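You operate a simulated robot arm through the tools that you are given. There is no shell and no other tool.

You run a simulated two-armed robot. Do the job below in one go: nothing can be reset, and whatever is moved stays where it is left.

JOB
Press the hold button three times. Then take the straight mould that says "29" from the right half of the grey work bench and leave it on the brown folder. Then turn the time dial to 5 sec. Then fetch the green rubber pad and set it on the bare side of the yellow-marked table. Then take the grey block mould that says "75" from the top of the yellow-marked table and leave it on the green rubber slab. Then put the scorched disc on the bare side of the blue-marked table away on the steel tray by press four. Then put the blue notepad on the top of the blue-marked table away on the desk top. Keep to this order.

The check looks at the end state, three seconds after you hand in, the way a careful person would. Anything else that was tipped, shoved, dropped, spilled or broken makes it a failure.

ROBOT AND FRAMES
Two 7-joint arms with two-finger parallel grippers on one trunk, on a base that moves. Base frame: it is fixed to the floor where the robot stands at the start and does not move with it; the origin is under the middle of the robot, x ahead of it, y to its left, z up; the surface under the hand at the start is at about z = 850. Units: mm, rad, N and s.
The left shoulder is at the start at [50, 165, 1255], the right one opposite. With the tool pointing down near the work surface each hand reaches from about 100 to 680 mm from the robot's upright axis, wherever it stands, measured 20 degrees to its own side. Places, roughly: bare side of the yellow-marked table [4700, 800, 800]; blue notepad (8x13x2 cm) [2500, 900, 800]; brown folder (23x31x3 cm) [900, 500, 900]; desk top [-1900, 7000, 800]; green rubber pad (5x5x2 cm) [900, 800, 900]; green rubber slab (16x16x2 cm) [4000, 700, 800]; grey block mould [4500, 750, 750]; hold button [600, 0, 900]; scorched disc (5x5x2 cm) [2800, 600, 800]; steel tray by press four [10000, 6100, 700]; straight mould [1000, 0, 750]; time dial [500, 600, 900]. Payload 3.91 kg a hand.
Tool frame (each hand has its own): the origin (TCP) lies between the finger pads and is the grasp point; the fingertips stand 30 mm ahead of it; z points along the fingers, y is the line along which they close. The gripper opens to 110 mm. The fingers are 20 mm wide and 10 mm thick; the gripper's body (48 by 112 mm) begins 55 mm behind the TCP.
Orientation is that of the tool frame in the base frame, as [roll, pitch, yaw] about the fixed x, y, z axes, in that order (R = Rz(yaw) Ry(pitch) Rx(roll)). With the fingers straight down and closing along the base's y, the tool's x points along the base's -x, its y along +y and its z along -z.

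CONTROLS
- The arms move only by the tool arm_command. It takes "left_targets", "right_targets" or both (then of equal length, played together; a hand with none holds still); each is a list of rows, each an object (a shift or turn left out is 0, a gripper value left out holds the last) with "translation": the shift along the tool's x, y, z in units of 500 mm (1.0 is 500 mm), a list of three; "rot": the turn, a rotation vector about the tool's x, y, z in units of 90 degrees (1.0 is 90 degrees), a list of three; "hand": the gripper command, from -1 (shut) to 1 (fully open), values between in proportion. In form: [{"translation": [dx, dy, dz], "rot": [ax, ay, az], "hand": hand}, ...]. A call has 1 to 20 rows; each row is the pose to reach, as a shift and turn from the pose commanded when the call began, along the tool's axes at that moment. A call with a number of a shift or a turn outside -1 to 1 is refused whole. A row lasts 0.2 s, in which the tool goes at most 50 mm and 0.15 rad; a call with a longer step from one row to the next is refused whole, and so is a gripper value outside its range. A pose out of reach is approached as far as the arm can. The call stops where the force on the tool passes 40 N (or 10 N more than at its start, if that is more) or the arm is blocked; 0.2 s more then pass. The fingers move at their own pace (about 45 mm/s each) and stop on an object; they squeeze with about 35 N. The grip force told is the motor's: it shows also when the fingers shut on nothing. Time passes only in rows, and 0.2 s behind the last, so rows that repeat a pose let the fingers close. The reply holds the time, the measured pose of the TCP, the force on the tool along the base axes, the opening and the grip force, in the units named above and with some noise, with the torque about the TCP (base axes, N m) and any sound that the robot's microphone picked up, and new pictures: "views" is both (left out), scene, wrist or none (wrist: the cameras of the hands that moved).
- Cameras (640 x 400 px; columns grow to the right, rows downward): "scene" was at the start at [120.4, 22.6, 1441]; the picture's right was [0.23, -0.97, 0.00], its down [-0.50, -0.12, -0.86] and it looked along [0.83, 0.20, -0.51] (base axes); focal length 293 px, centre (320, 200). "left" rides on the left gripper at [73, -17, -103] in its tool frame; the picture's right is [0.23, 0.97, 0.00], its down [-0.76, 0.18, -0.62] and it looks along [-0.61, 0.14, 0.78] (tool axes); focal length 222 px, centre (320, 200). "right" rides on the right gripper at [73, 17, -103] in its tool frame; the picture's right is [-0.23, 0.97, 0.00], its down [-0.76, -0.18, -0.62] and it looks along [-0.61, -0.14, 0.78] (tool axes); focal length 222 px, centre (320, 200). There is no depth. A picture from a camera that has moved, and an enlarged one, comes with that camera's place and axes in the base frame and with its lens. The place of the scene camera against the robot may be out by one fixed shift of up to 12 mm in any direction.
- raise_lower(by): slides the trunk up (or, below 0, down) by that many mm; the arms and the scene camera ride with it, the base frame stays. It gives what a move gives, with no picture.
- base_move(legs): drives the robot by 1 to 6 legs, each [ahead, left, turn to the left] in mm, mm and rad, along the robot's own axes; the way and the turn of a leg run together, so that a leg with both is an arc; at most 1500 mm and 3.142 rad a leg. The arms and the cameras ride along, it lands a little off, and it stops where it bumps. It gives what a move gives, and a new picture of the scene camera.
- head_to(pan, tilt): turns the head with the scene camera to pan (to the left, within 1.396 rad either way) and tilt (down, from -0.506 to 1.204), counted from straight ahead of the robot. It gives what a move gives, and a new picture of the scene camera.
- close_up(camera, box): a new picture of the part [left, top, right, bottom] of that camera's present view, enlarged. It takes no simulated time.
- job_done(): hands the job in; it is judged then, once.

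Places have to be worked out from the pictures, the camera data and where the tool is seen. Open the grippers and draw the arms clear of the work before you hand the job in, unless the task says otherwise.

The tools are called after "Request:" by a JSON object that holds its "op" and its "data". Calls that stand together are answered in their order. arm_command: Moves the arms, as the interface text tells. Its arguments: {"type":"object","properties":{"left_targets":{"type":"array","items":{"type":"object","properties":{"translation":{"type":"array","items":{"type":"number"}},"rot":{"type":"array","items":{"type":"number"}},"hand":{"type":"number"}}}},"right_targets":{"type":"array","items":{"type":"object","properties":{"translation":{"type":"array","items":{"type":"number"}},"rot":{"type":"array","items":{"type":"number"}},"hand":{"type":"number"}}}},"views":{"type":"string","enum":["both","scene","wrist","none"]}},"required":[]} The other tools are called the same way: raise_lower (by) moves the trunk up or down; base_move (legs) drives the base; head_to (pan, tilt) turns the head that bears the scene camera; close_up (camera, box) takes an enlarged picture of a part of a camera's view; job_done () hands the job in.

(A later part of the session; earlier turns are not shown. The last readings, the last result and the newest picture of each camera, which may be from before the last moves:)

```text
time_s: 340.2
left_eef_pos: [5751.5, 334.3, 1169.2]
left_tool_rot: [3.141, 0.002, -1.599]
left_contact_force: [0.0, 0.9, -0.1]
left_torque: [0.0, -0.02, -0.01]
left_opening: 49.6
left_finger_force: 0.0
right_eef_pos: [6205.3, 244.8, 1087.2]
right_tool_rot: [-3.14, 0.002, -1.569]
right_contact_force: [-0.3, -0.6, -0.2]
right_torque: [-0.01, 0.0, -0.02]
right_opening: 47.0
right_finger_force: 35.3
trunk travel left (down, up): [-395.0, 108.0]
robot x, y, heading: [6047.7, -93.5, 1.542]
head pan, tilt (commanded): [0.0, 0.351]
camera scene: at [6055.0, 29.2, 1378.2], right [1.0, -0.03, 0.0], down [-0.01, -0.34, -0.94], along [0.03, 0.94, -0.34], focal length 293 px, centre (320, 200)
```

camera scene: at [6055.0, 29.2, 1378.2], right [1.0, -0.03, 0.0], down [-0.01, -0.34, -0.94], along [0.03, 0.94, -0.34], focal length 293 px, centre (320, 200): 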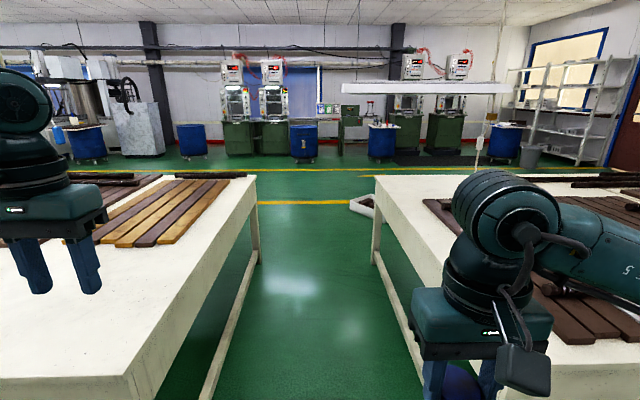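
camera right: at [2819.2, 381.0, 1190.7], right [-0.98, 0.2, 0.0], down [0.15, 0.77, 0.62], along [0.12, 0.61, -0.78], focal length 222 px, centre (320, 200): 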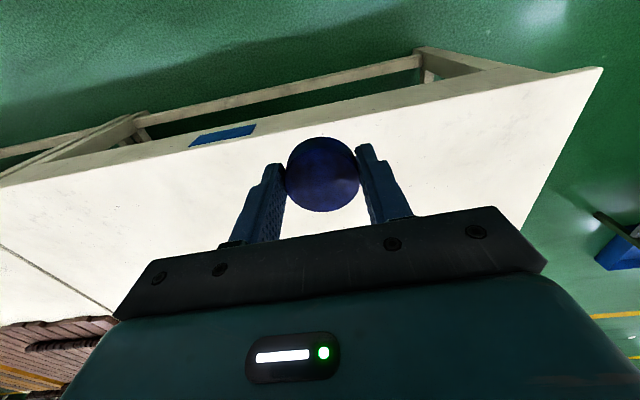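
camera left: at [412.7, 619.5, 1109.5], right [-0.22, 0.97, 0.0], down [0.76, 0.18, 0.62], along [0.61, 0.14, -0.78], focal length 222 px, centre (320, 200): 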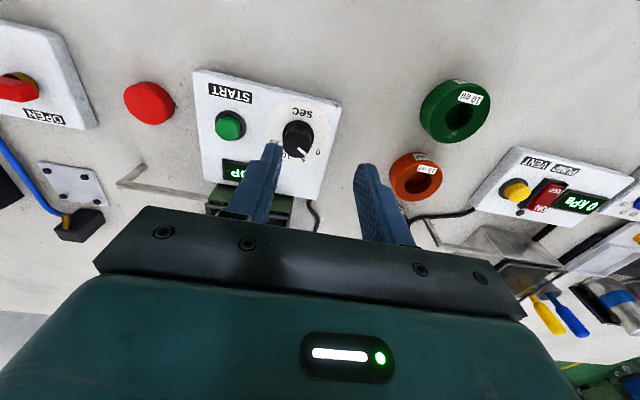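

I can see the four presses and a tray on the bin right of the fourth, consistent with (10000, 6100). The gap's centre line is x≈6050 to 6090. I'll drive forward through it in stages.

Request:
{"op": "base_move", "data": {"legs": [[0, 0, 0.02], [900, 0, 0]]}}

```text
time_s: 345.1
left_eef_pos: [5743.6, 1187.7, 1169.4]
left_tool_rot: [-3.141, 0.0, -1.571]
left_contact_force: [-0.3, 0.7, -0.5]
left_torque: [0.02, 0.03, -0.04]
left_opening: 49.2
left_finger_force: 0.1
right_eef_pos: [6198.1, 1111.7, 1086.5]
right_tool_rot: [-3.141, 0.0, -1.54]
right_contact_force: [0.1, -0.4, -0.6]
right_torque: [0.02, -0.02, -0.03]
right_opening: 47.2
right_finger_force: 35.1
trunk travel left (down, up): [-395.0, 108.0]
robot x, y, heading: [6047.1, 764.9, 1.572]
head pan, tilt (commanded): [0.0, 0.351]
camera scene: at [6054.9, 890.7, 1378.2], right [1.0, 0.0, 0.0], down [0.0, -0.34, -0.94], along [0.0, 0.94, -0.34], focal length 293 px, centre (320, 200)
```

scene: 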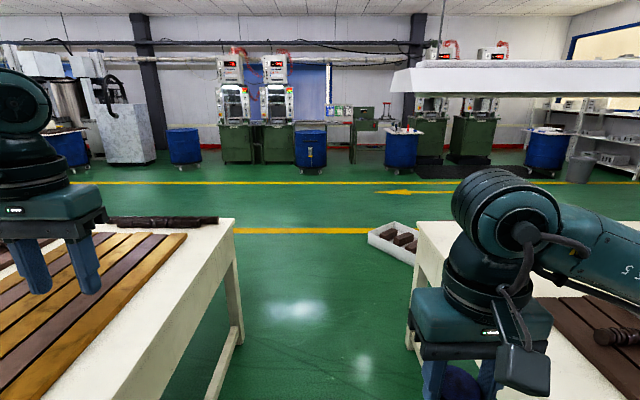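

I'm well centred in the gap. I'll continue ahead to the open walkway, watching the white crate at x≥6540.

Request:
{"op": "base_move", "data": {"legs": [[1200, -20, 0], [900, 0, 0]]}}

```text
time_s: 355.5
left_eef_pos: [5787.7, 3290.3, 1169.9]
left_tool_rot: [3.141, 0.0, -1.59]
left_contact_force: [0.7, -0.1, 0.3]
left_torque: [0.01, -0.02, 0.0]
left_opening: 49.2
left_finger_force: 0.0
right_eef_pos: [6242.2, 3204.1, 1088.0]
right_tool_rot: [-3.141, 0.001, -1.562]
right_contact_force: [0.1, 0.8, -0.1]
right_torque: [0.03, 0.0, 0.02]
right_opening: 47.1
right_finger_force: 34.9
trunk travel left (down, up): [-395.0, 108.0]
robot x, y, heading: [6087.1, 2862.3, 1.553]
head pan, tilt (commanded): [0.0, 0.351]
camera scene: at [6093.7, 2988.1, 1378.2], right [1.0, -0.02, 0.0], down [-0.01, -0.34, -0.94], along [0.02, 0.94, -0.34], focal length 293 px, centre (320, 200)
```

scene: 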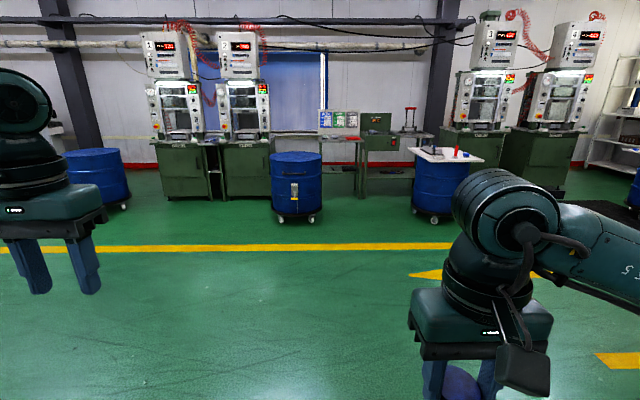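

Presses 1–4 are visible. I'll go ahead to the middle of the walkway and turn right toward press four.

Request:
{"op": "base_move", "data": {"legs": [[1450, 0, 0.018], [0, 0, -1.571]]}}

Request:
{"op": "head_to", "data": {"pan": 0.3, "tilt": 0.35}}

```text
time_s: 366.7
left_eef_pos: [6503.5, 4673.5, 1168.9]
left_tool_rot: [-3.141, 0.002, -3.113]
left_contact_force: [0.3, -0.8, -0.5]
left_torque: [-0.03, -0.02, 0.0]
left_opening: 49.4
left_finger_force: 0.0
right_eef_pos: [6440.0, 4215.6, 1089.2]
right_tool_rot: [-3.141, 0.001, -3.082]
right_contact_force: [-0.5, 0.8, -0.5]
right_torque: [-0.01, 0.01, -0.01]
right_opening: 47.1
right_finger_force: 35.2
trunk travel left (down, up): [-395.0, 108.0]
robot x, y, heading: [6093.1, 4351.2, 0.033]
head pan, tilt (commanded): [0.0, 0.351]
camera scene: at [6218.0, 4357.7, 1378.2], right [0.03, -1.0, 0.0], down [-0.34, -0.01, -0.94], along [0.94, 0.03, -0.34], focal length 293 px, centre (320, 200)
```

scene: 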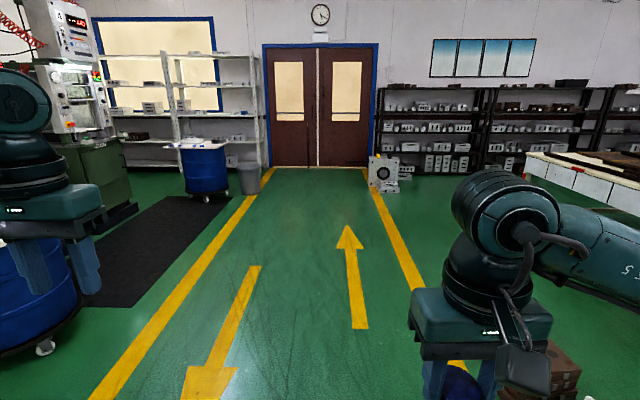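

```text
time_s: 367.5
left_eef_pos: [6502.8, 4673.6, 1169.3]
left_tool_rot: [-3.14, 0.002, -3.112]
left_contact_force: [0.1, 0.0, -0.2]
left_torque: [0.0, -0.02, 0.01]
left_opening: 49.4
left_finger_force: 0.1
right_eef_pos: [6441.1, 4215.4, 1087.1]
right_tool_rot: [-3.141, 0.002, -3.081]
right_contact_force: [-0.7, 0.4, 0.0]
right_torque: [0.0, 0.01, 0.01]
right_opening: 47.0
right_finger_force: 34.6
trunk travel left (down, up): [-395.0, 108.0]
robot x, y, heading: [6095.2, 4354.8, 0.031]
head pan, tilt (commanded): [0.3, 0.351]
camera scene: at [6213.0, 4385.2, 1378.2], right [0.32, -0.95, 0.0], down [-0.33, -0.11, -0.94], along [0.89, 0.3, -0.34], focal length 293 px, centre (320, 200)
```

scene: 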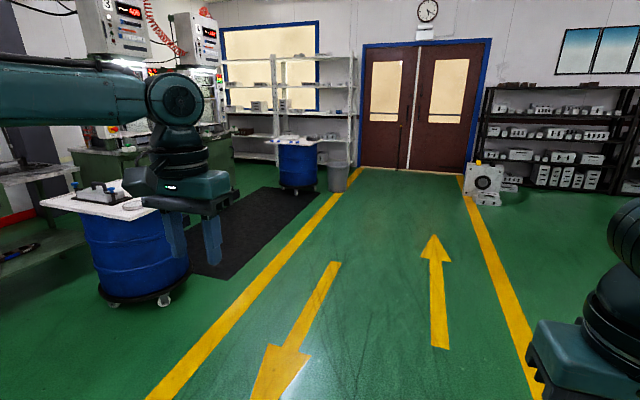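

The tray sits on a blue bin right of press four, with a grey waste bin and a dark mat near it. I'll drive along the walkway to about x = 9000 and look again.

Request:
{"op": "base_move", "data": {"legs": [[0, 0, -0.02], [1450, 0, 0], [1400, 0, 0]]}}

Request:
{"op": "head_to", "data": {"pan": 0.9, "tilt": 0.45}}

```text
time_s: 381.8
left_eef_pos: [9389.2, 4681.9, 1169.3]
left_tool_rot: [-3.141, 0.002, 3.132]
left_contact_force: [-0.6, -0.9, 0.9]
left_torque: [-0.01, 0.0, 0.01]
left_opening: 49.8
left_finger_force: 0.1
right_eef_pos: [9305.6, 4227.5, 1087.2]
right_tool_rot: [-3.14, 0.003, -3.121]
right_contact_force: [0.6, 0.5, -1.3]
right_torque: [0.01, 0.03, 0.01]
right_opening: 46.8
right_finger_force: 35.1
trunk travel left (down, up): [-395.0, 108.0]
robot x, y, heading: [8966.3, 4380.7, -0.01]
head pan, tilt (commanded): [0.3, 0.351]
camera scene: at [9086.8, 4406.2, 1378.2], right [0.29, -0.96, 0.0], down [-0.33, -0.1, -0.94], along [0.9, 0.27, -0.34], focal length 293 px, centre (320, 200)
```

scene: 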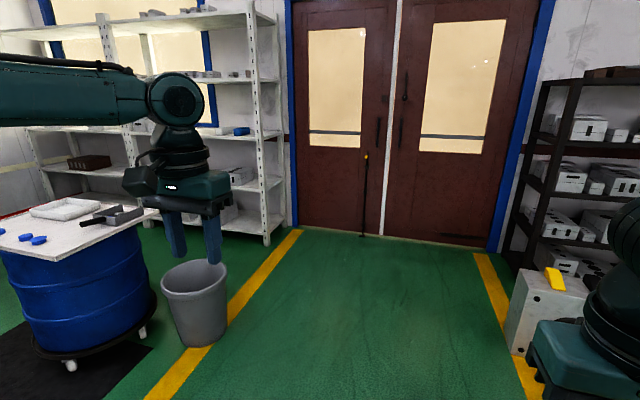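

```text
time_s: 382.8
left_eef_pos: [9388.0, 4680.7, 1168.9]
left_tool_rot: [-3.141, 0.0, 3.131]
left_contact_force: [-0.2, 1.2, -0.4]
left_torque: [0.02, 0.03, 0.03]
left_opening: 49.4
left_finger_force: 0.1
right_eef_pos: [9306.9, 4227.3, 1087.4]
right_tool_rot: [-3.141, 0.002, -3.122]
right_contact_force: [-0.6, 0.4, -1.1]
right_torque: [0.01, 0.0, -0.01]
right_opening: 47.3
right_finger_force: 34.7
trunk travel left (down, up): [-395.0, 108.0]
robot x, y, heading: [8962.2, 4380.2, -0.011]
head pan, tilt (commanded): [0.901, 0.45]
camera scene: at [9055.3, 4451.0, 1369.0], right [0.78, -0.63, 0.0], down [-0.27, -0.34, -0.9], along [0.57, 0.7, -0.44], focal length 293 px, centre (320, 200)
```

scene: 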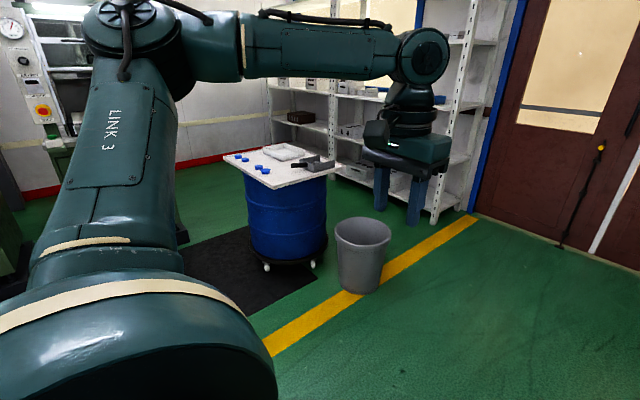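

I'll zoom in on the top of the blue bin.

Request:
{"op": "close_up", "data": {"camera": "scene", "box": [215, 130, 345, 210]}}

```text
4.92 times, centred on (280, 170) of scene
camera zoom: at [9055.3, 4451.0, 1369.0], right [0.78, -0.63, 0.0], down [-0.27, -0.34, -0.9], along [0.57, 0.7, -0.44], focal length 1441 px, centre (517, 348)
```

zoom: 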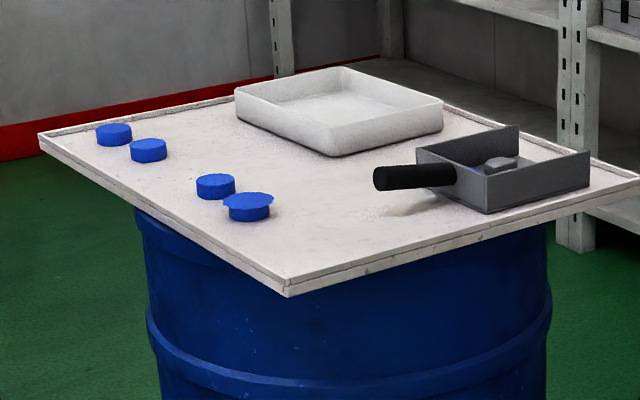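

The whole top of the bin is the tray. Its centre is near (10045, 6080), matching the given place, and it already carries a row of blue discs, a white box and a scoop. Its front-left area near (9840, 5850) is free and reachable without going near the waste bin. I'll drive there facing +y.

Request:
{"op": "base_move", "data": {"legs": [[660, 0, 0.011], [0, 0, 1.571]]}}

Request:
{"op": "head_to", "data": {"pan": -0.15, "tilt": 0.5}}

```text
time_s: 390.3
left_eef_pos: [9338.0, 4796.1, 1169.3]
left_tool_rot: [-3.14, 0.001, -1.577]
left_contact_force: [0.0, -0.2, 0.7]
left_torque: [-0.01, 0.01, 0.03]
left_opening: 49.4
left_finger_force: 0.0
right_eef_pos: [9792.4, 4715.2, 1086.8]
right_tool_rot: [3.141, 0.001, -1.548]
right_contact_force: [0.2, -0.3, -0.6]
right_torque: [0.03, 0.0, 0.0]
right_opening: 47.2
right_finger_force: 35.0
trunk travel left (down, up): [-395.0, 108.0]
robot x, y, heading: [9645.5, 4370.8, 1.565]
head pan, tilt (commanded): [0.901, 0.45]
camera scene: at [9574.8, 4461.3, 1369.0], right [0.63, 0.78, 0.0], down [0.34, -0.27, -0.9], along [-0.7, 0.56, -0.44], focal length 293 px, centre (320, 200)
```

scene: 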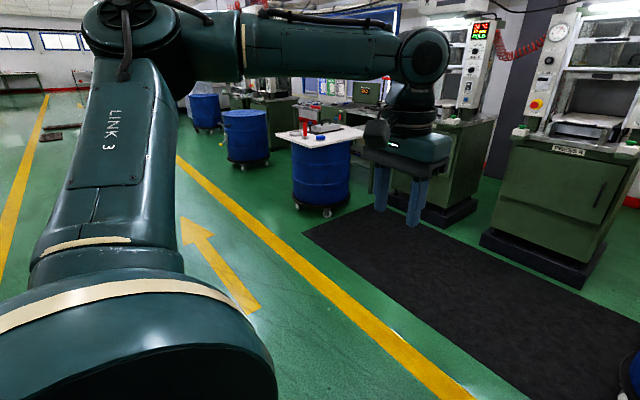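

```text
time_s: 391.6
left_eef_pos: [9338.0, 4795.4, 1169.8]
left_tool_rot: [-3.141, 0.002, -1.577]
left_contact_force: [-0.2, -0.3, 0.5]
left_torque: [0.02, 0.02, 0.01]
left_opening: 49.3
left_finger_force: 0.1
right_eef_pos: [9790.2, 4716.0, 1086.7]
right_tool_rot: [-3.139, 0.002, -1.548]
right_contact_force: [0.7, 0.2, -0.2]
right_torque: [0.0, -0.01, 0.01]
right_opening: 47.0
right_finger_force: 34.8
trunk travel left (down, up): [-395.0, 108.0]
robot x, y, heading: [9640.9, 4374.8, 1.564]
head pan, tilt (commanded): [-0.15, 0.499]
camera scene: at [9660.7, 4493.7, 1364.6], right [0.99, -0.15, 0.0], down [-0.07, -0.47, -0.88], along [0.14, 0.87, -0.48], focal length 293 px, centre (320, 200)
```

scene: 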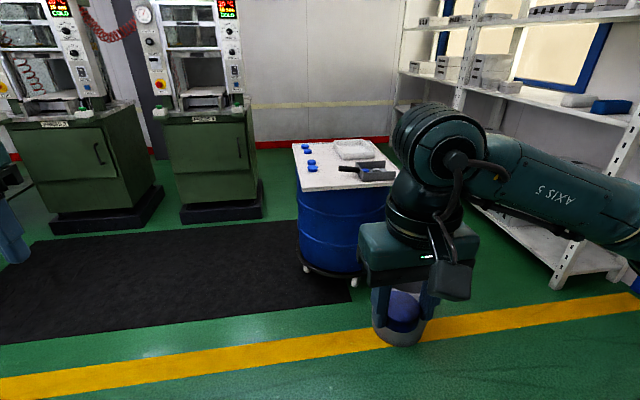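

The signs confirm "PRESS 4" beside this bin. I'll drive ahead about 900 mm, staying left of the waste bin, and refine.

Request:
{"op": "base_move", "data": {"legs": [[880, 0, 0.007]]}}

Request:
{"op": "head_to", "data": {"pan": -0.25, "tilt": 0.7}}

```text
time_s: 396.2
left_eef_pos: [9315.8, 5659.8, 1167.7]
left_tool_rot: [3.141, 0.0, -1.547]
left_contact_force: [0.0, 0.0, 0.2]
left_torque: [0.01, -0.02, 0.01]
left_opening: 49.6
left_finger_force: 0.1
right_eef_pos: [9772.9, 5595.5, 1085.9]
right_tool_rot: [3.141, 0.0, -1.516]
right_contact_force: [-0.2, -0.7, -0.3]
right_torque: [-0.03, -0.01, -0.02]
right_opening: 46.7
right_finger_force: 35.1
trunk travel left (down, up): [-395.0, 108.0]
robot x, y, heading: [9633.6, 5246.9, 1.596]
head pan, tilt (commanded): [-0.15, 0.499]
camera scene: at [9648.9, 5368.6, 1364.5], right [0.99, -0.13, 0.0], down [-0.06, -0.48, -0.88], along [0.11, 0.87, -0.48], focal length 293 px, centre (320, 200)
```

scene: 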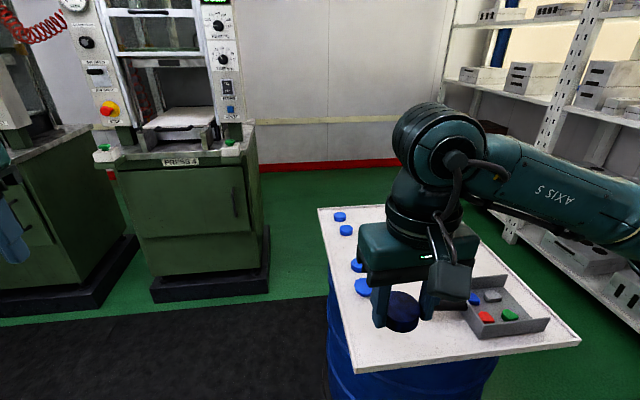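

```text
time_s: 397.0
left_eef_pos: [9316.4, 5659.0, 1168.6]
left_tool_rot: [3.141, 0.0, -1.547]
left_contact_force: [0.0, 0.1, 0.2]
left_torque: [0.02, 0.04, -0.02]
left_opening: 49.1
left_finger_force: 0.1
right_eef_pos: [9772.2, 5593.8, 1086.1]
right_tool_rot: [-3.14, 0.002, -1.516]
right_contact_force: [-0.8, 0.2, -0.1]
right_torque: [-0.04, 0.0, 0.01]
right_opening: 47.0
right_finger_force: 34.7
trunk travel left (down, up): [-395.0, 108.0]
robot x, y, heading: [9634.9, 5250.8, 1.589]
head pan, tilt (commanded): [-0.25, 0.7]
camera scene: at [9656.5, 5360.8, 1346.9], right [0.97, -0.22, 0.0], down [-0.14, -0.63, -0.77], along [0.17, 0.75, -0.64], focal length 293 px, centre (320, 200)
```

scene: 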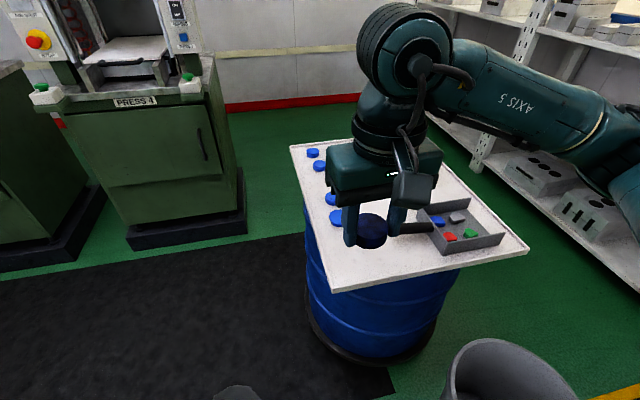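

The tray spans x 9774–10308 and y 5732–6429 at z≈739, with existing discs along x≈9848 starting at y≈5965. I'll set the scorched disc at about (9848, 5860), moving up another 115 mm first.

Request:
{"op": "base_move", "data": {"legs": [[115, 0, -0.02]]}}

```text
time_s: 398.2
left_eef_pos: [9323.8, 5780.0, 1168.6]
left_tool_rot: [3.14, 0.002, -1.568]
left_contact_force: [0.0, 0.2, 0.0]
left_torque: [-0.04, 0.04, -0.02]
left_opening: 49.8
left_finger_force: 0.0
right_eef_pos: [9779.0, 5704.5, 1087.1]
right_tool_rot: [-3.14, -0.001, -1.537]
right_contact_force: [-0.6, 0.1, 0.3]
right_torque: [-0.02, 0.0, 0.02]
right_opening: 47.1
right_finger_force: 35.1
trunk travel left (down, up): [-395.0, 108.0]
robot x, y, heading: [9634.0, 5359.4, 1.571]
head pan, tilt (commanded): [-0.25, 0.7]
camera scene: at [9657.3, 5474.3, 1346.7], right [0.97, -0.24, 0.0], down [-0.16, -0.63, -0.76], along [0.19, 0.74, -0.64], focal length 293 px, centre (320, 200)
```

scene: 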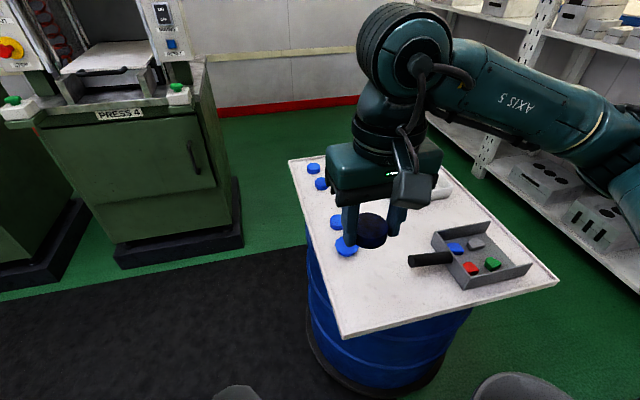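

Free space confirmed at the tray's front-left. I'll move the disc over (9848, 5855) and down to TCP z≈860.

Request:
{"op": "arm_command", "data": {"right_targets": [{"translation": [-0.042, -0.021, 0.03], "hand": -1}, {"translation": [-0.084, -0.042, 0.09], "hand": -1}, {"translation": [-0.126, -0.063, 0.16], "hand": -1}, {"translation": [-0.168, -0.085, 0.23], "hand": -1}, {"translation": [-0.21, -0.106, 0.31], "hand": -1}, {"translation": [-0.253, -0.127, 0.39], "hand": -1}, {"translation": [-0.295, -0.148, 0.454], "hand": -1}, {"translation": [-0.295, -0.148, 0.454], "hand": -1}], "views": "both"}}

```text
time_s: 400.0
left_eef_pos: [9323.6, 5779.6, 1169.8]
left_tool_rot: [3.14, 0.001, -1.569]
left_contact_force: [0.3, -0.8, -0.5]
left_torque: [-0.01, 0.0, -0.03]
left_opening: 49.4
left_finger_force: 0.0
right_eef_pos: [9848.2, 5853.9, 854.4]
right_tool_rot: [-3.141, 0.002, -1.537]
right_contact_force: [-0.2, 0.8, -0.2]
right_torque: [0.01, -0.01, -0.01]
right_opening: 46.9
right_finger_force: 35.3
trunk travel left (down, up): [-395.0, 108.0]
robot x, y, heading: [9631.7, 5359.8, 1.577]
head pan, tilt (commanded): [-0.25, 0.7]
camera scene: at [9657.2, 5473.1, 1346.9], right [0.97, -0.24, 0.0], down [-0.16, -0.62, -0.77], along [0.19, 0.74, -0.64], focal length 293 px, centre (320, 200)
camera right: at [9835.7, 5782.7, 958.5], right [-0.98, 0.19, 0.0], down [0.15, 0.77, 0.62], along [0.12, 0.61, -0.78], focal length 222 px, centre (320, 200)
```

scene: 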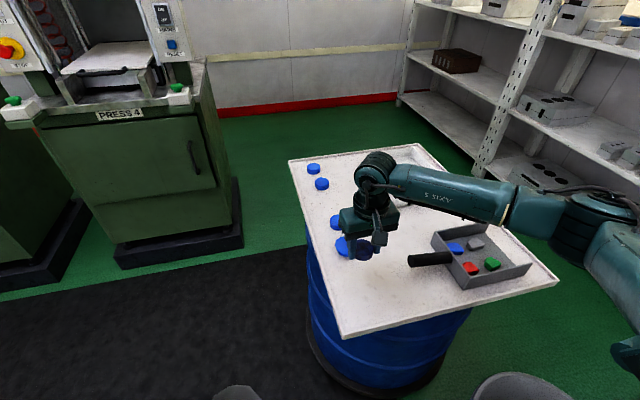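
right: 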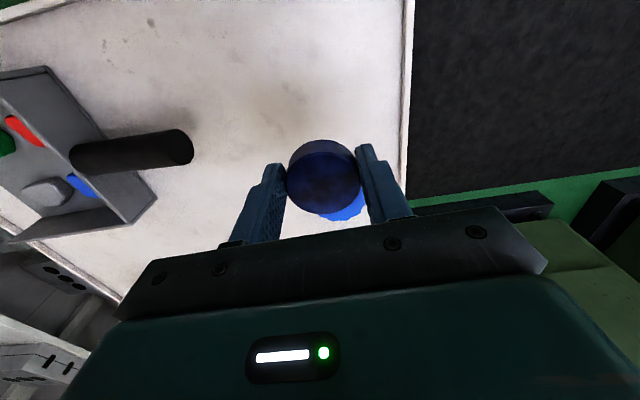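

Clear on all sides: disc one is about 105 mm beyond and the scoop handle about 120 mm away. I'll lower toward the tray.

Request:
{"op": "arm_command", "data": {"right_targets": [{"translation": [0, 0, 0.04], "hand": -1}, {"translation": [0, 0, 0.08], "hand": -1}, {"translation": [0, 0, 0.11], "hand": -1}, {"translation": [0, 0, 0.13], "hand": -1}, {"translation": [0, 0, 0.14], "hand": -1}, {"translation": [0, 0, 0.14], "hand": -1}], "views": "none"}}

```text
time_s: 401.4
left_eef_pos: [9325.0, 5778.9, 1168.9]
left_tool_rot: [3.141, 0.002, -1.568]
left_contact_force: [-0.1, 0.7, -0.1]
left_torque: [0.01, -0.02, 0.02]
left_opening: 49.4
left_finger_force: 0.1
right_eef_pos: [9851.0, 5854.0, 788.2]
right_tool_rot: [-3.141, 0.002, -1.538]
right_contact_force: [0.4, 0.7, -1.0]
right_torque: [-0.01, 0.02, 0.02]
right_opening: 47.1
right_finger_force: 35.2
trunk travel left (down, up): [-395.0, 108.0]
robot x, y, heading: [9633.8, 5359.8, 1.571]
head pan, tilt (commanded): [-0.25, 0.7]
```

Request:
{"op": "arm_command", "data": {"right_targets": [{"translation": [0, 0, 0.005], "hand": -1}, {"translation": [0, 0, 0.01], "hand": -1}, {"translation": [0, 0, 0.014], "hand": -1}, {"translation": [0, 0, 0.018], "hand": -1}, {"translation": [0, 0, 0.018], "hand": -1}], "views": "wrist"}}

```text
time_s: 402.6
left_eef_pos: [9324.8, 5779.5, 1170.8]
left_tool_rot: [-3.14, 0.001, -1.566]
left_contact_force: [0.3, 0.6, 0.4]
left_torque: [-0.01, 0.01, -0.02]
left_opening: 49.4
left_finger_force: 0.0
right_eef_pos: [9847.2, 5854.0, 781.7]
right_tool_rot: [-3.141, 0.001, -1.538]
right_contact_force: [-0.6, 0.7, 0.2]
right_torque: [-0.01, -0.02, -0.02]
right_opening: 47.0
right_finger_force: 35.1
trunk travel left (down, up): [-395.0, 108.0]
robot x, y, heading: [9635.1, 5360.2, 1.573]
head pan, tilt (commanded): [-0.25, 0.7]
camera right: at [9834.3, 5783.4, 884.1], right [-0.98, 0.2, 0.0], down [0.15, 0.77, 0.62], along [0.12, 0.61, -0.78], focal length 222 px, centre (320, 200)
```

right: 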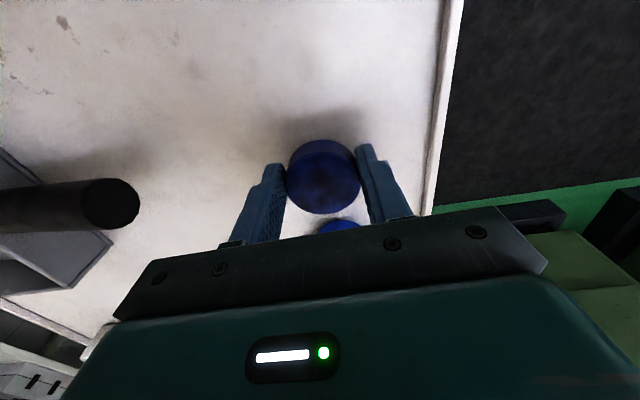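

Shadows are closing in but there's no contact yet. I'll continue in 1.5–2 mm steps.

Request:
{"op": "arm_command", "data": {"right_targets": [{"translation": [0, 0, 0.004], "hand": -1}, {"translation": [0, 0, 0.008], "hand": -1}, {"translation": [0, 0, 0.012], "hand": -1}, {"translation": [0, 0, 0.015], "hand": -1}, {"translation": [0, 0, 0.015], "hand": -1}], "views": "none"}}

```text
time_s: 403.8
left_eef_pos: [9324.6, 5779.9, 1169.2]
left_tool_rot: [3.14, 0.002, -1.567]
left_contact_force: [0.2, -0.2, 0.5]
left_torque: [-0.02, 0.01, -0.03]
left_opening: 49.6
left_finger_force: 0.1
right_eef_pos: [9847.8, 5854.7, 773.9]
right_tool_rot: [3.141, 0.002, -1.538]
right_contact_force: [0.1, -0.4, -1.6]
right_torque: [0.0, 0.02, -0.06]
right_opening: 47.1
right_finger_force: 35.4
trunk travel left (down, up): [-395.0, 108.0]
robot x, y, heading: [9632.9, 5360.3, 1.57]
head pan, tilt (commanded): [-0.25, 0.7]
```

Request:
{"op": "arm_command", "data": {"right_targets": [{"translation": [0, 0, 0.003], "hand": -1}, {"translation": [0, 0, 0.006], "hand": -1}, {"translation": [0, 0, 0.009], "hand": -1}, {"translation": [0, 0, 0.012], "hand": -1}, {"translation": [0, 0, 0.012], "hand": -1}], "views": "none"}}

```text
time_s: 405.0
left_eef_pos: [9324.5, 5779.4, 1168.9]
left_tool_rot: [3.14, 0.001, -1.567]
left_contact_force: [-0.3, -0.3, 0.0]
left_torque: [0.0, 0.02, 0.03]
left_opening: 49.7
left_finger_force: 0.0
right_eef_pos: [9848.3, 5854.9, 768.0]
right_tool_rot: [-3.141, 0.002, -1.536]
right_contact_force: [-0.5, -0.5, -0.2]
right_torque: [0.04, -0.01, 0.02]
right_opening: 47.1
right_finger_force: 34.7
trunk travel left (down, up): [-395.0, 108.0]
robot x, y, heading: [9630.6, 5359.4, 1.573]
head pan, tilt (commanded): [-0.25, 0.7]
```

Request:
{"op": "arm_command", "data": {"right_targets": [{"translation": [0, 0, 0.003], "hand": -1}, {"translation": [0, 0, 0.006], "hand": -1}, {"translation": [0, 0, 0.009], "hand": -1}, {"translation": [0, 0, 0.012], "hand": -1}, {"translation": [0, 0, 0.012], "hand": -1}], "views": "wrist"}}

```text
time_s: 406.0
left_eef_pos: [9325.0, 5776.6, 1170.6]
left_tool_rot: [-3.141, 0.004, -1.568]
left_contact_force: [-0.2, 0.1, 0.2]
left_torque: [0.0, -0.02, 0.0]
left_opening: 49.6
left_finger_force: 0.1
right_eef_pos: [9847.9, 5854.4, 767.5]
right_tool_rot: [-3.141, 0.006, -1.542]
right_contact_force: [2.2, -12.9, 20.9]
right_torque: [-0.27, -0.09, 0.0]
right_opening: 47.1
right_finger_force: 34.9
trunk travel left (down, up): [-395.0, 108.0]
robot x, y, heading: [9633.4, 5361.9, 1.574]
head pan, tilt (commanded): [-0.25, 0.7]
stopped in row 5 (right hand): the force on the tool passed its limit at 42 N (the readings are from after the stop); the commanded pose is now the measured one
camera right: at [9834.5, 5782.5, 870.7], right [-0.98, 0.2, 0.0], down [0.16, 0.76, 0.63], along [0.12, 0.61, -0.78], focal length 222 px, centre (320, 200)
```

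right: 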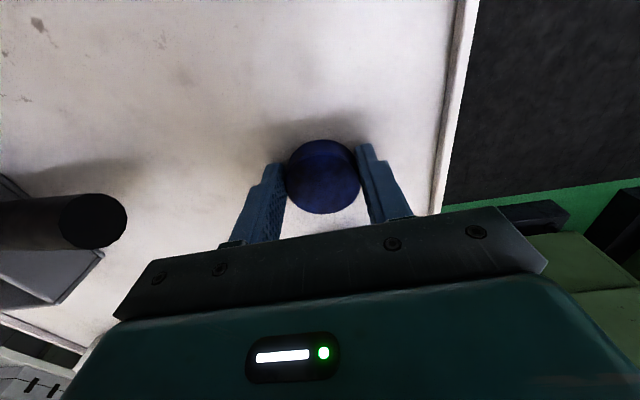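

Contact: the disc is on the tray. I'll ease up a touch, release, and lift straight up.

Request:
{"op": "arm_command", "data": {"right_targets": [{"translation": [0, 0, -0.003], "hand": -1}, {"translation": [0, 0, -0.003], "hand": 0.25}, {"translation": [0, 0, -0.003], "hand": 0.25}, {"translation": [0, 0, -0.003], "hand": 0.25}, {"translation": [0, 0, -0.03], "hand": 0.25}, {"translation": [0, 0, -0.1], "hand": 0.25}, {"translation": [0, 0, -0.18], "hand": 0.25}, {"translation": [0, 0, -0.26], "hand": 0.25}, {"translation": [0, 0, -0.34], "hand": 0.25}, {"translation": [0, 0, -0.42], "hand": 0.25}], "views": "both"}}

```text
time_s: 408.2
left_eef_pos: [9325.4, 5778.2, 1168.5]
left_tool_rot: [-3.141, 0.002, -1.57]
left_contact_force: [0.0, -0.2, -0.4]
left_torque: [0.0, -0.05, -0.03]
left_opening: 49.7
left_finger_force: 0.0
right_eef_pos: [9849.1, 5852.8, 974.7]
right_tool_rot: [3.141, 0.002, -1.538]
right_contact_force: [0.5, -0.3, 0.7]
right_torque: [0.02, -0.04, 0.0]
right_opening: 68.7
right_finger_force: 0.0
trunk travel left (down, up): [-395.0, 108.0]
robot x, y, heading: [9635.0, 5357.9, 1.574]
head pan, tilt (commanded): [-0.25, 0.7]
camera scene: at [9657.2, 5472.9, 1346.8], right [0.97, -0.24, 0.0], down [-0.16, -0.62, -0.77], along [0.19, 0.74, -0.64], focal length 293 px, centre (320, 200)
camera right: at [9835.3, 5781.1, 1078.0], right [-0.98, 0.2, 0.0], down [0.15, 0.76, 0.63], along [0.12, 0.61, -0.78], focal length 222 px, centre (320, 200)
```

scene: 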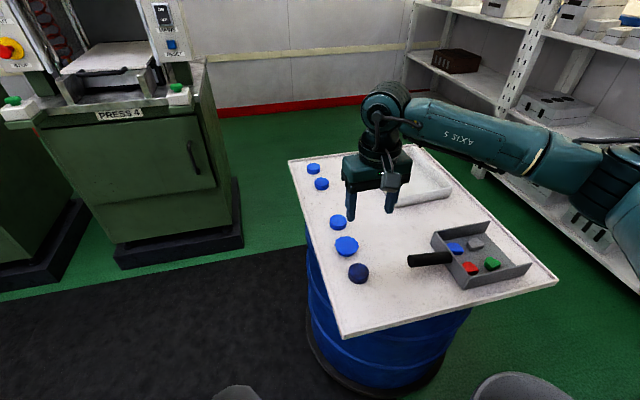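
right: 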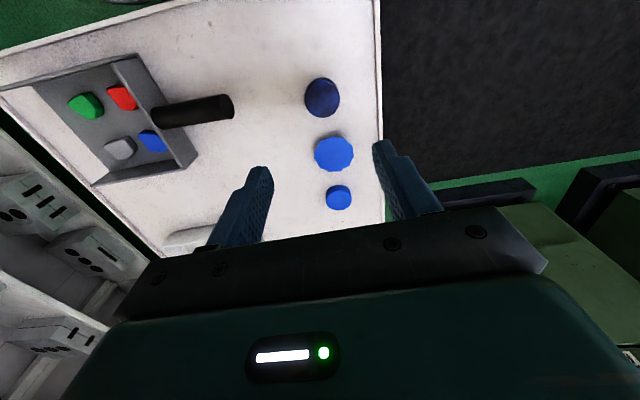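

The scorched disc is on the tray in line with the others. I'll retract the arm and back out to the walkway.

Request:
{"op": "arm_command", "data": {"right_targets": [{"translation": [0.06, 0.02, -0.06]}, {"translation": [0.13, 0.05, -0.11]}, {"translation": [0.2, 0.08, -0.16]}, {"translation": [0.27, 0.11, -0.2]}, {"translation": [0.34, 0.13, -0.24]}], "views": "none"}}

Request:
{"op": "base_move", "data": {"legs": [[-980, 0, 0], [0, 0, 1.571]]}}

Request:
{"op": "head_to", "data": {"pan": 0.0, "tilt": 0.35}}

```text
time_s: 409.4
left_eef_pos: [9324.3, 5778.6, 1169.6]
left_tool_rot: [3.141, 0.002, -1.567]
left_contact_force: [0.1, -0.2, 0.4]
left_torque: [0.01, -0.02, 0.04]
left_opening: 49.4
left_finger_force: 0.1
right_eef_pos: [9783.9, 5681.2, 1093.8]
right_tool_rot: [-3.14, 0.004, -1.543]
right_contact_force: [0.5, -0.4, 0.9]
right_torque: [-0.01, 0.0, 0.01]
right_opening: 68.6
right_finger_force: 0.0
trunk travel left (down, up): [-395.0, 108.0]
robot x, y, heading: [9634.5, 5359.0, 1.57]
head pan, tilt (commanded): [-0.25, 0.7]
```

```text
time_s: 418.4
left_eef_pos: [9239.2, 4039.7, 1169.5]
left_tool_rot: [-3.14, 0.002, 0.047]
left_contact_force: [0.3, -0.7, -0.6]
left_torque: [-0.03, 0.04, -0.02]
left_opening: 49.6
left_finger_force: 0.0
right_eef_pos: [9315.5, 4503.9, 1095.5]
right_tool_rot: [-3.141, 0.003, 0.075]
right_contact_force: [0.2, -0.1, 0.5]
right_torque: [0.02, -0.03, -0.01]
right_opening: 68.6
right_finger_force: 0.0
trunk travel left (down, up): [-395.0, 108.0]
robot x, y, heading: [9647.1, 4368.1, -3.094]
head pan, tilt (commanded): [-0.25, 0.7]
camera scene: at [9535.6, 4384.5, 1346.9], right [0.2, 0.98, 0.0], down [0.63, -0.13, -0.76], along [-0.75, 0.15, -0.64], focal length 293 px, centre (320, 200)
```

scene: 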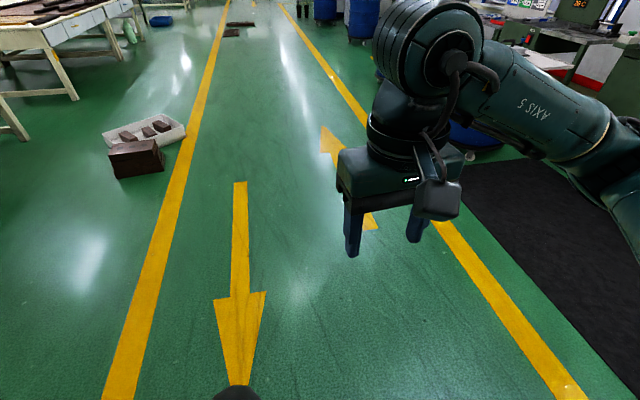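

```text
time_s: 419.3
left_eef_pos: [9239.1, 4039.8, 1169.9]
left_tool_rot: [3.14, 0.003, 0.047]
left_contact_force: [-0.1, 0.1, 0.7]
left_torque: [0.01, 0.04, 0.0]
left_opening: 49.5
left_finger_force: 0.1
right_eef_pos: [9315.3, 4504.9, 1093.9]
right_tool_rot: [3.141, 0.004, 0.074]
right_contact_force: [0.3, 0.0, 0.8]
right_torque: [0.04, 0.02, 0.02]
right_opening: 68.9
right_finger_force: 0.0
trunk travel left (down, up): [-395.0, 108.0]
robot x, y, heading: [9642.1, 4364.6, -3.093]
head pan, tilt (commanded): [0.0, 0.351]
camera scene: at [9525.7, 4363.2, 1378.2], right [-0.05, 1.0, 0.0], down [0.34, 0.02, -0.94], along [-0.94, -0.04, -0.34], focal length 293 px, centre (320, 200)
```

scene: 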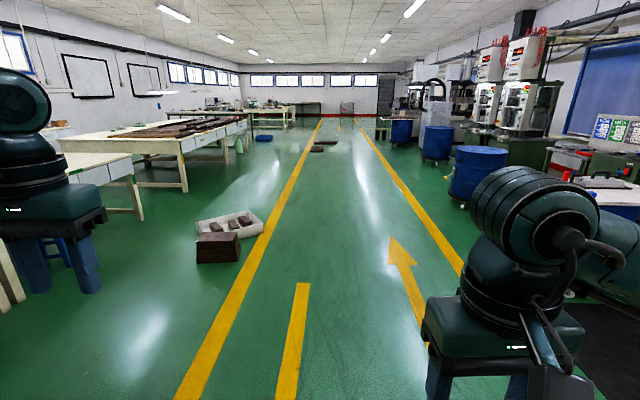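

The walkway is clear, with the crate left of the yellow line. I'll straighten up and drive back along it to x≈4600.

Request:
{"op": "base_move", "data": {"legs": [[0, 0, -0.048], [1450, 0, 0], [1450, 0, 0], [1450, 0, 0], [700, 0, 0]]}}

```text
time_s: 443.8
left_eef_pos: [4192.5, 4209.3, 1169.5]
left_tool_rot: [-3.141, 0.002, -0.038]
left_contact_force: [-0.3, 1.0, 0.2]
left_torque: [-0.02, -0.01, -0.01]
left_opening: 49.2
left_finger_force: 0.0
right_eef_pos: [4309.0, 4666.4, 1095.6]
right_tool_rot: [-3.141, 0.002, -0.009]
right_contact_force: [0.6, -0.3, -0.7]
right_torque: [-0.06, 0.01, -0.01]
right_opening: 68.8
right_finger_force: 0.1
trunk travel left (down, up): [-395.0, 108.0]
robot x, y, heading: [4628.3, 4500.8, 3.105]
head pan, tilt (commanded): [0.0, 0.351]
camera scene: at [4505.3, 4507.2, 1378.2], right [0.04, 1.0, 0.0], down [0.34, -0.01, -0.94], along [-0.94, 0.04, -0.34], focal length 293 px, centre (320, 200)
```

scene: 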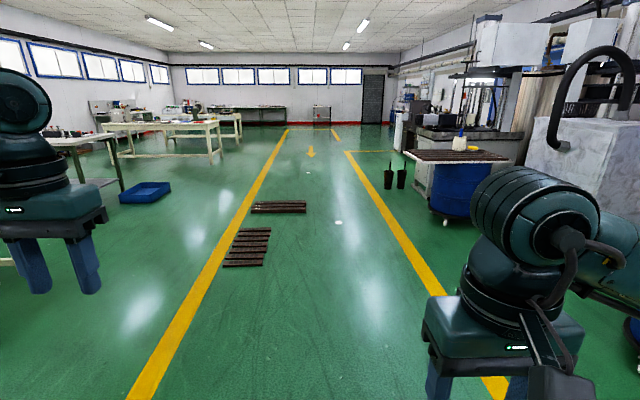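

The bars on the floor occupy x 1627–2384 and x 783–1236 near y≈3780–4460. I'll strafe left to y≈3050, behind the tables, then drive along toward the left aisle.

Request:
{"op": "base_move", "data": {"legs": [[0, 1440, 0.036]]}}

```text
time_s: 456.7
left_eef_pos: [4219.2, 2723.2, 1170.1]
left_tool_rot: [3.141, 0.002, 0.041]
left_contact_force: [-0.2, 0.3, -0.4]
left_torque: [0.0, -0.01, -0.04]
left_opening: 49.5
left_finger_force: 0.1
right_eef_pos: [4297.7, 3186.6, 1095.5]
right_tool_rot: [-3.141, 0.004, 0.069]
right_contact_force: [0.0, 0.3, 0.0]
right_torque: [0.03, -0.03, -0.02]
right_opening: 68.8
right_finger_force: 0.1
trunk travel left (down, up): [-395.0, 108.0]
robot x, y, heading: [4626.1, 3047.5, -3.105]
head pan, tilt (commanded): [0.0, 0.351]
camera scene: at [4507.2, 3043.7, 1378.2], right [-0.04, 1.0, 0.0], down [0.34, 0.01, -0.94], along [-0.94, -0.04, -0.34], focal length 293 px, centre (320, 200)
```

scene: 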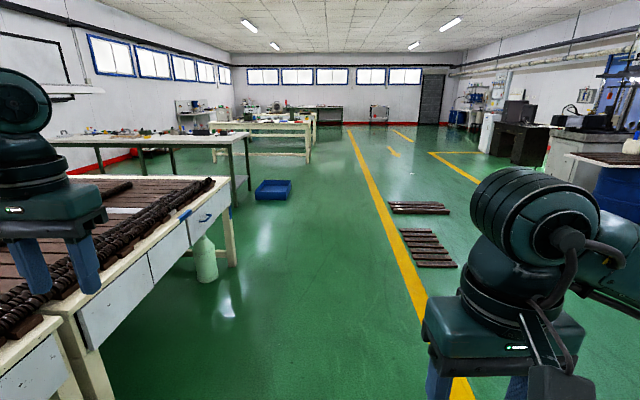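

The desk with computers is visible ahead-right. I'll straighten up, drive along behind the tables to x≈1745, and turn left to face down the aisle.

Request:
{"op": "base_move", "data": {"legs": [[0, 0, -0.036], [1450, 0, 0], [1430, 0, 0], [0, 0, 1.571]]}}

```text
time_s: 474.6
left_eef_pos: [2075.9, 2641.9, 1170.7]
left_tool_rot: [-3.141, 0.003, 1.51]
left_contact_force: [-0.7, 0.8, 0.3]
left_torque: [0.02, -0.03, 0.0]
left_opening: 49.2
left_finger_force: 0.0
right_eef_pos: [1623.3, 2767.7, 1095.1]
right_tool_rot: [-3.14, 0.004, 1.538]
right_contact_force: [0.7, -0.8, -1.1]
right_torque: [-0.03, 0.0, -0.03]
right_opening: 68.8
right_finger_force: 0.0
trunk travel left (down, up): [-395.0, 108.0]
robot x, y, heading: [1793.9, 3079.7, -1.631]
head pan, tilt (commanded): [0.0, 0.351]
camera scene: at [1791.1, 2959.3, 1378.3], right [-1.0, 0.06, 0.0], down [0.02, 0.34, -0.94], along [-0.06, -0.94, -0.34], focal length 293 px, centre (320, 200)
```

scene: 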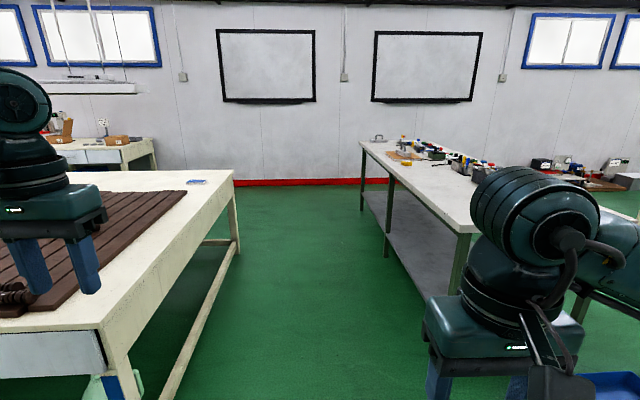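

I'm looking down the aisle with the notepad on the table corner at left. I'll drive down to y≈1040 and turn left to face the blue-marked table's end.

Request:
{"op": "base_move", "data": {"legs": [[0, 0, 0.06], [1450, 0, 0], [590, 0, 0], [0, 0, 1.571]]}}

Request:
{"op": "head_to", "data": {"pan": 0.0, "tilt": 0.55}}

```text
time_s: 489.0
left_eef_pos: [2208.8, 1319.9, 1170.5]
left_tool_rot: [3.141, 0.001, 3.108]
left_contact_force: [0.2, 0.7, 0.5]
left_torque: [-0.02, 0.01, 0.04]
left_opening: 49.7
left_finger_force: 0.1
right_eef_pos: [2096.0, 862.6, 1095.5]
right_tool_rot: [3.141, 0.003, 3.136]
right_contact_force: [-0.1, -0.9, 0.7]
right_torque: [-0.02, 0.0, -0.01]
right_opening: 68.9
right_finger_force: 0.0
trunk travel left (down, up): [-395.0, 108.0]
robot x, y, heading: [1779.6, 1025.8, -0.036]
head pan, tilt (commanded): [0.0, 0.351]
camera scene: at [1905.3, 1023.7, 1378.3], right [-0.03, -1.0, 0.0], down [-0.34, 0.01, -0.94], along [0.94, -0.03, -0.34], focal length 293 px, centre (320, 200)
```

scene: 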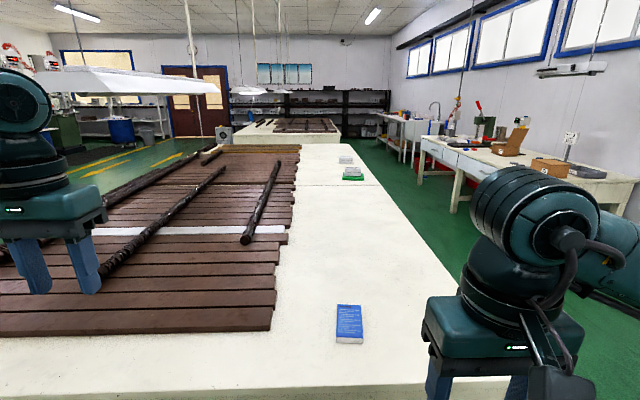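

```text
time_s: 489.7
left_eef_pos: [2210.5, 1320.3, 1170.0]
left_tool_rot: [-3.141, 0.002, 3.11]
left_contact_force: [0.4, 0.8, -0.7]
left_torque: [-0.01, 0.01, -0.01]
left_opening: 49.4
left_finger_force: 0.0
right_eef_pos: [2096.2, 862.0, 1094.2]
right_tool_rot: [-3.141, 0.003, 3.134]
right_contact_force: [0.2, -0.6, -0.1]
right_torque: [-0.01, -0.02, 0.04]
right_opening: 68.8
right_finger_force: 0.2
trunk travel left (down, up): [-395.0, 108.0]
robot x, y, heading: [1779.0, 1028.1, -0.035]
head pan, tilt (commanded): [0.0, 0.55]
camera scene: at [1902.0, 1023.7, 1360.0], right [-0.03, -1.0, 0.0], down [-0.52, 0.02, -0.85], along [0.85, -0.03, -0.52], focal length 293 px, centre (320, 200)
```

scene: 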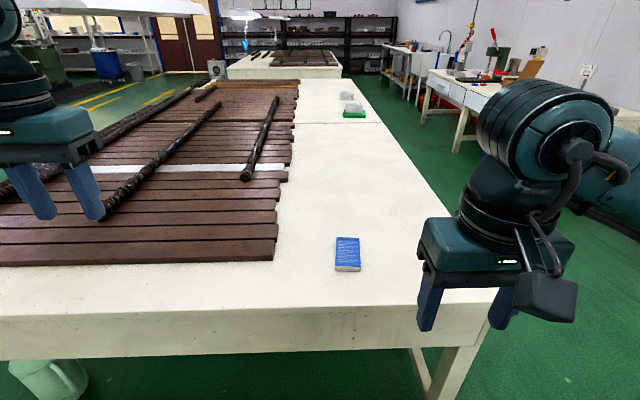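

The notepad is at about (2543, 920) with its 8 cm width across y, which suits the gripper's neutral orientation. I'll square up and move to the table end at x≈2018.

Request:
{"op": "base_move", "data": {"legs": [[0, 0, 0.035], [238, 0, 0]]}}

```text
time_s: 491.9
left_eef_pos: [2435.7, 1336.5, 1170.2]
left_tool_rot: [3.14, 0.002, -3.14]
left_contact_force: [-0.1, 0.5, -0.4]
left_torque: [-0.02, -0.02, 0.0]
left_opening: 49.4
left_finger_force: 0.0
right_eef_pos: [2338.3, 874.7, 1094.4]
right_tool_rot: [3.14, 0.004, -3.113]
right_contact_force: [0.2, -0.5, 0.1]
right_torque: [-0.02, 0.04, 0.01]
right_opening: 68.6
right_finger_force: 0.2
trunk travel left (down, up): [-395.0, 108.0]
robot x, y, heading: [2018.0, 1026.0, 0.006]
head pan, tilt (commanded): [0.0, 0.55]
camera scene: at [2138.6, 1028.4, 1359.9], right [0.0, -1.0, 0.0], down [-0.52, 0.0, -0.85], along [0.85, 0.0, -0.52], focal length 293 px, centre (320, 200)
```

scene: 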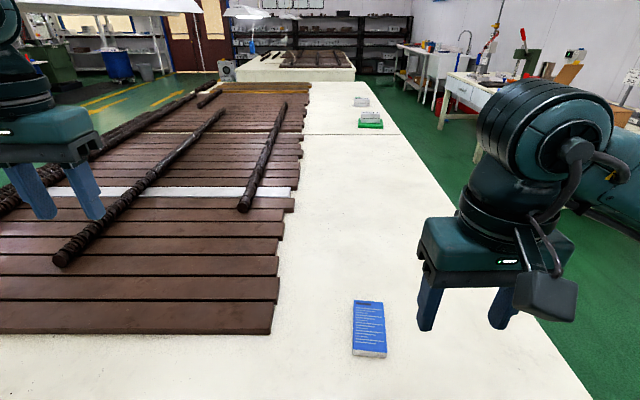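

The notepad centre is at about (2542, 920). I'll bring the fully opened right hand above it.

Request:
{"op": "arm_command", "data": {"right_targets": [{"translation": [-0.057, 0.011, 0.03], "hand": 1}, {"translation": [-0.114, 0.022, 0.08], "hand": 1}, {"translation": [-0.172, 0.034, 0.14], "hand": 1}, {"translation": [-0.23, 0.045, 0.2], "hand": 1}, {"translation": [-0.287, 0.056, 0.26], "hand": 1}, {"translation": [-0.345, 0.067, 0.33], "hand": 1}, {"translation": [-0.402, 0.0786, 0.388], "hand": 1}, {"translation": [-0.402, 0.0786, 0.388], "hand": 1}], "views": "wrist"}}

Request:
{"op": "close_up", "data": {"camera": "right", "box": [220, 30, 440, 170]}}

```text
time_s: 493.6
left_eef_pos: [2434.7, 1335.4, 1169.7]
left_tool_rot: [3.14, 0.001, 3.14]
left_contact_force: [0.6, -0.2, -0.3]
left_torque: [-0.01, 0.01, 0.0]
left_opening: 49.4
left_finger_force: 0.1
right_eef_pos: [2538.7, 922.1, 904.4]
right_tool_rot: [-3.14, 0.004, -3.112]
right_contact_force: [-0.2, 0.1, 0.3]
right_torque: [-0.01, 0.04, 0.0]
right_opening: 109.9
right_finger_force: 0.1
trunk travel left (down, up): [-395.0, 108.0]
robot x, y, heading: [2013.7, 1024.7, 0.001]
head pan, tilt (commanded): [0.0, 0.55]
camera right: at [2466.2, 938.4, 1007.6], right [0.2, 0.98, 0.0], down [0.76, -0.15, 0.63], along [0.61, -0.12, -0.78], focal length 222 px, centre (320, 200)
```

right: 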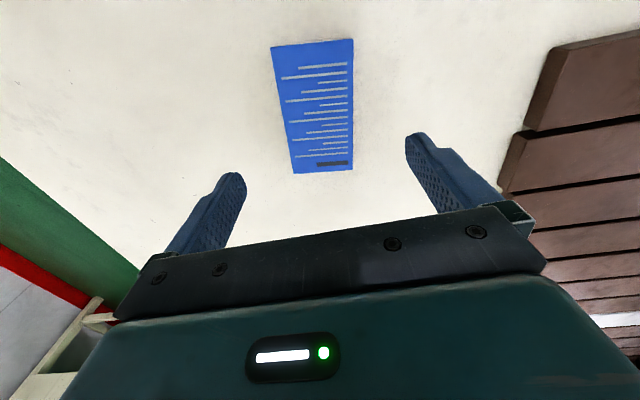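

```text
2.86 times, centred on (330, 100) of right
camera zoom: at [2466.2, 938.4, 1007.6], right [0.2, 0.98, 0.0], down [0.76, -0.15, 0.63], along [0.61, -0.12, -0.78], focal length 635 px, centre (291, 486)
```

zoom: 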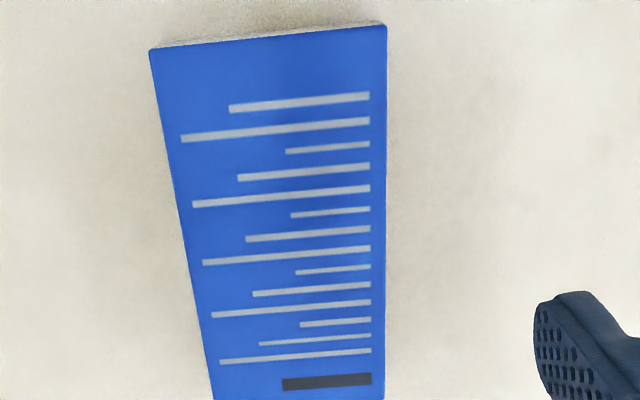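

The notepad's centre lies under the TCP, rotated about 8° relative to the tool. I'll turn the tool to match and descend to a TCP of about 796.

Request:
{"op": "arm_command", "data": {"right_targets": [{"translation": [0.0, -0.003, 0.03], "rot": [0, 0, 0.05], "hand": 1}, {"translation": [0.0, -0.003, 0.08], "rot": [0, 0, 0.09], "hand": 1}, {"translation": [0.0, -0.003, 0.14], "rot": [0, 0, 0.09], "hand": 1}, {"translation": [0.0, -0.003, 0.18], "rot": [0, 0, 0.09], "hand": 1}, {"translation": [0.0, -0.003, 0.212], "rot": [0, 0, 0.09], "hand": 1}, {"translation": [0.0, -0.003, 0.212], "rot": [0, 0, 0.09], "hand": 1}], "views": "both"}}

```text
time_s: 495.1
left_eef_pos: [2434.5, 1335.7, 1169.2]
left_tool_rot: [-3.141, 0.003, -3.139]
left_contact_force: [0.9, -0.2, 0.1]
left_torque: [0.0, 0.01, 0.0]
left_opening: 49.5
left_finger_force: 0.1
right_eef_pos: [2537.3, 919.3, 795.8]
right_tool_rot: [3.141, 0.003, 3.03]
right_contact_force: [0.2, 0.5, -0.4]
right_torque: [-0.02, -0.01, -0.02]
right_opening: 109.9
right_finger_force: 0.0
trunk travel left (down, up): [-395.0, 108.0]
robot x, y, heading: [2014.8, 1027.5, -0.003]
head pan, tilt (commanded): [0.0, 0.55]
camera scene: at [2137.9, 1028.4, 1360.0], right [0.0, -1.0, 0.0], down [-0.52, 0.0, -0.85], along [0.85, 0.0, -0.52], focal length 293 px, centre (320, 200)
camera right: at [2468.0, 944.8, 898.6], right [0.33, 0.94, 0.0], down [0.73, -0.26, 0.63], along [0.59, -0.21, -0.78], focal length 222 px, centre (320, 200)
```

scene: 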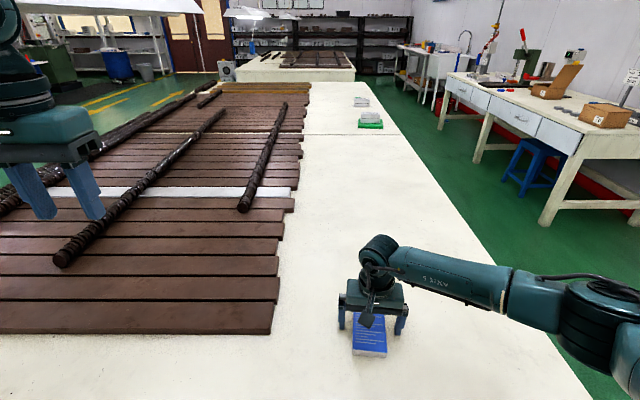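
right: 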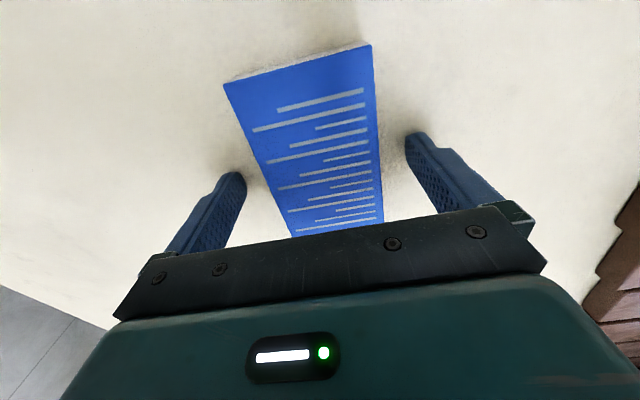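

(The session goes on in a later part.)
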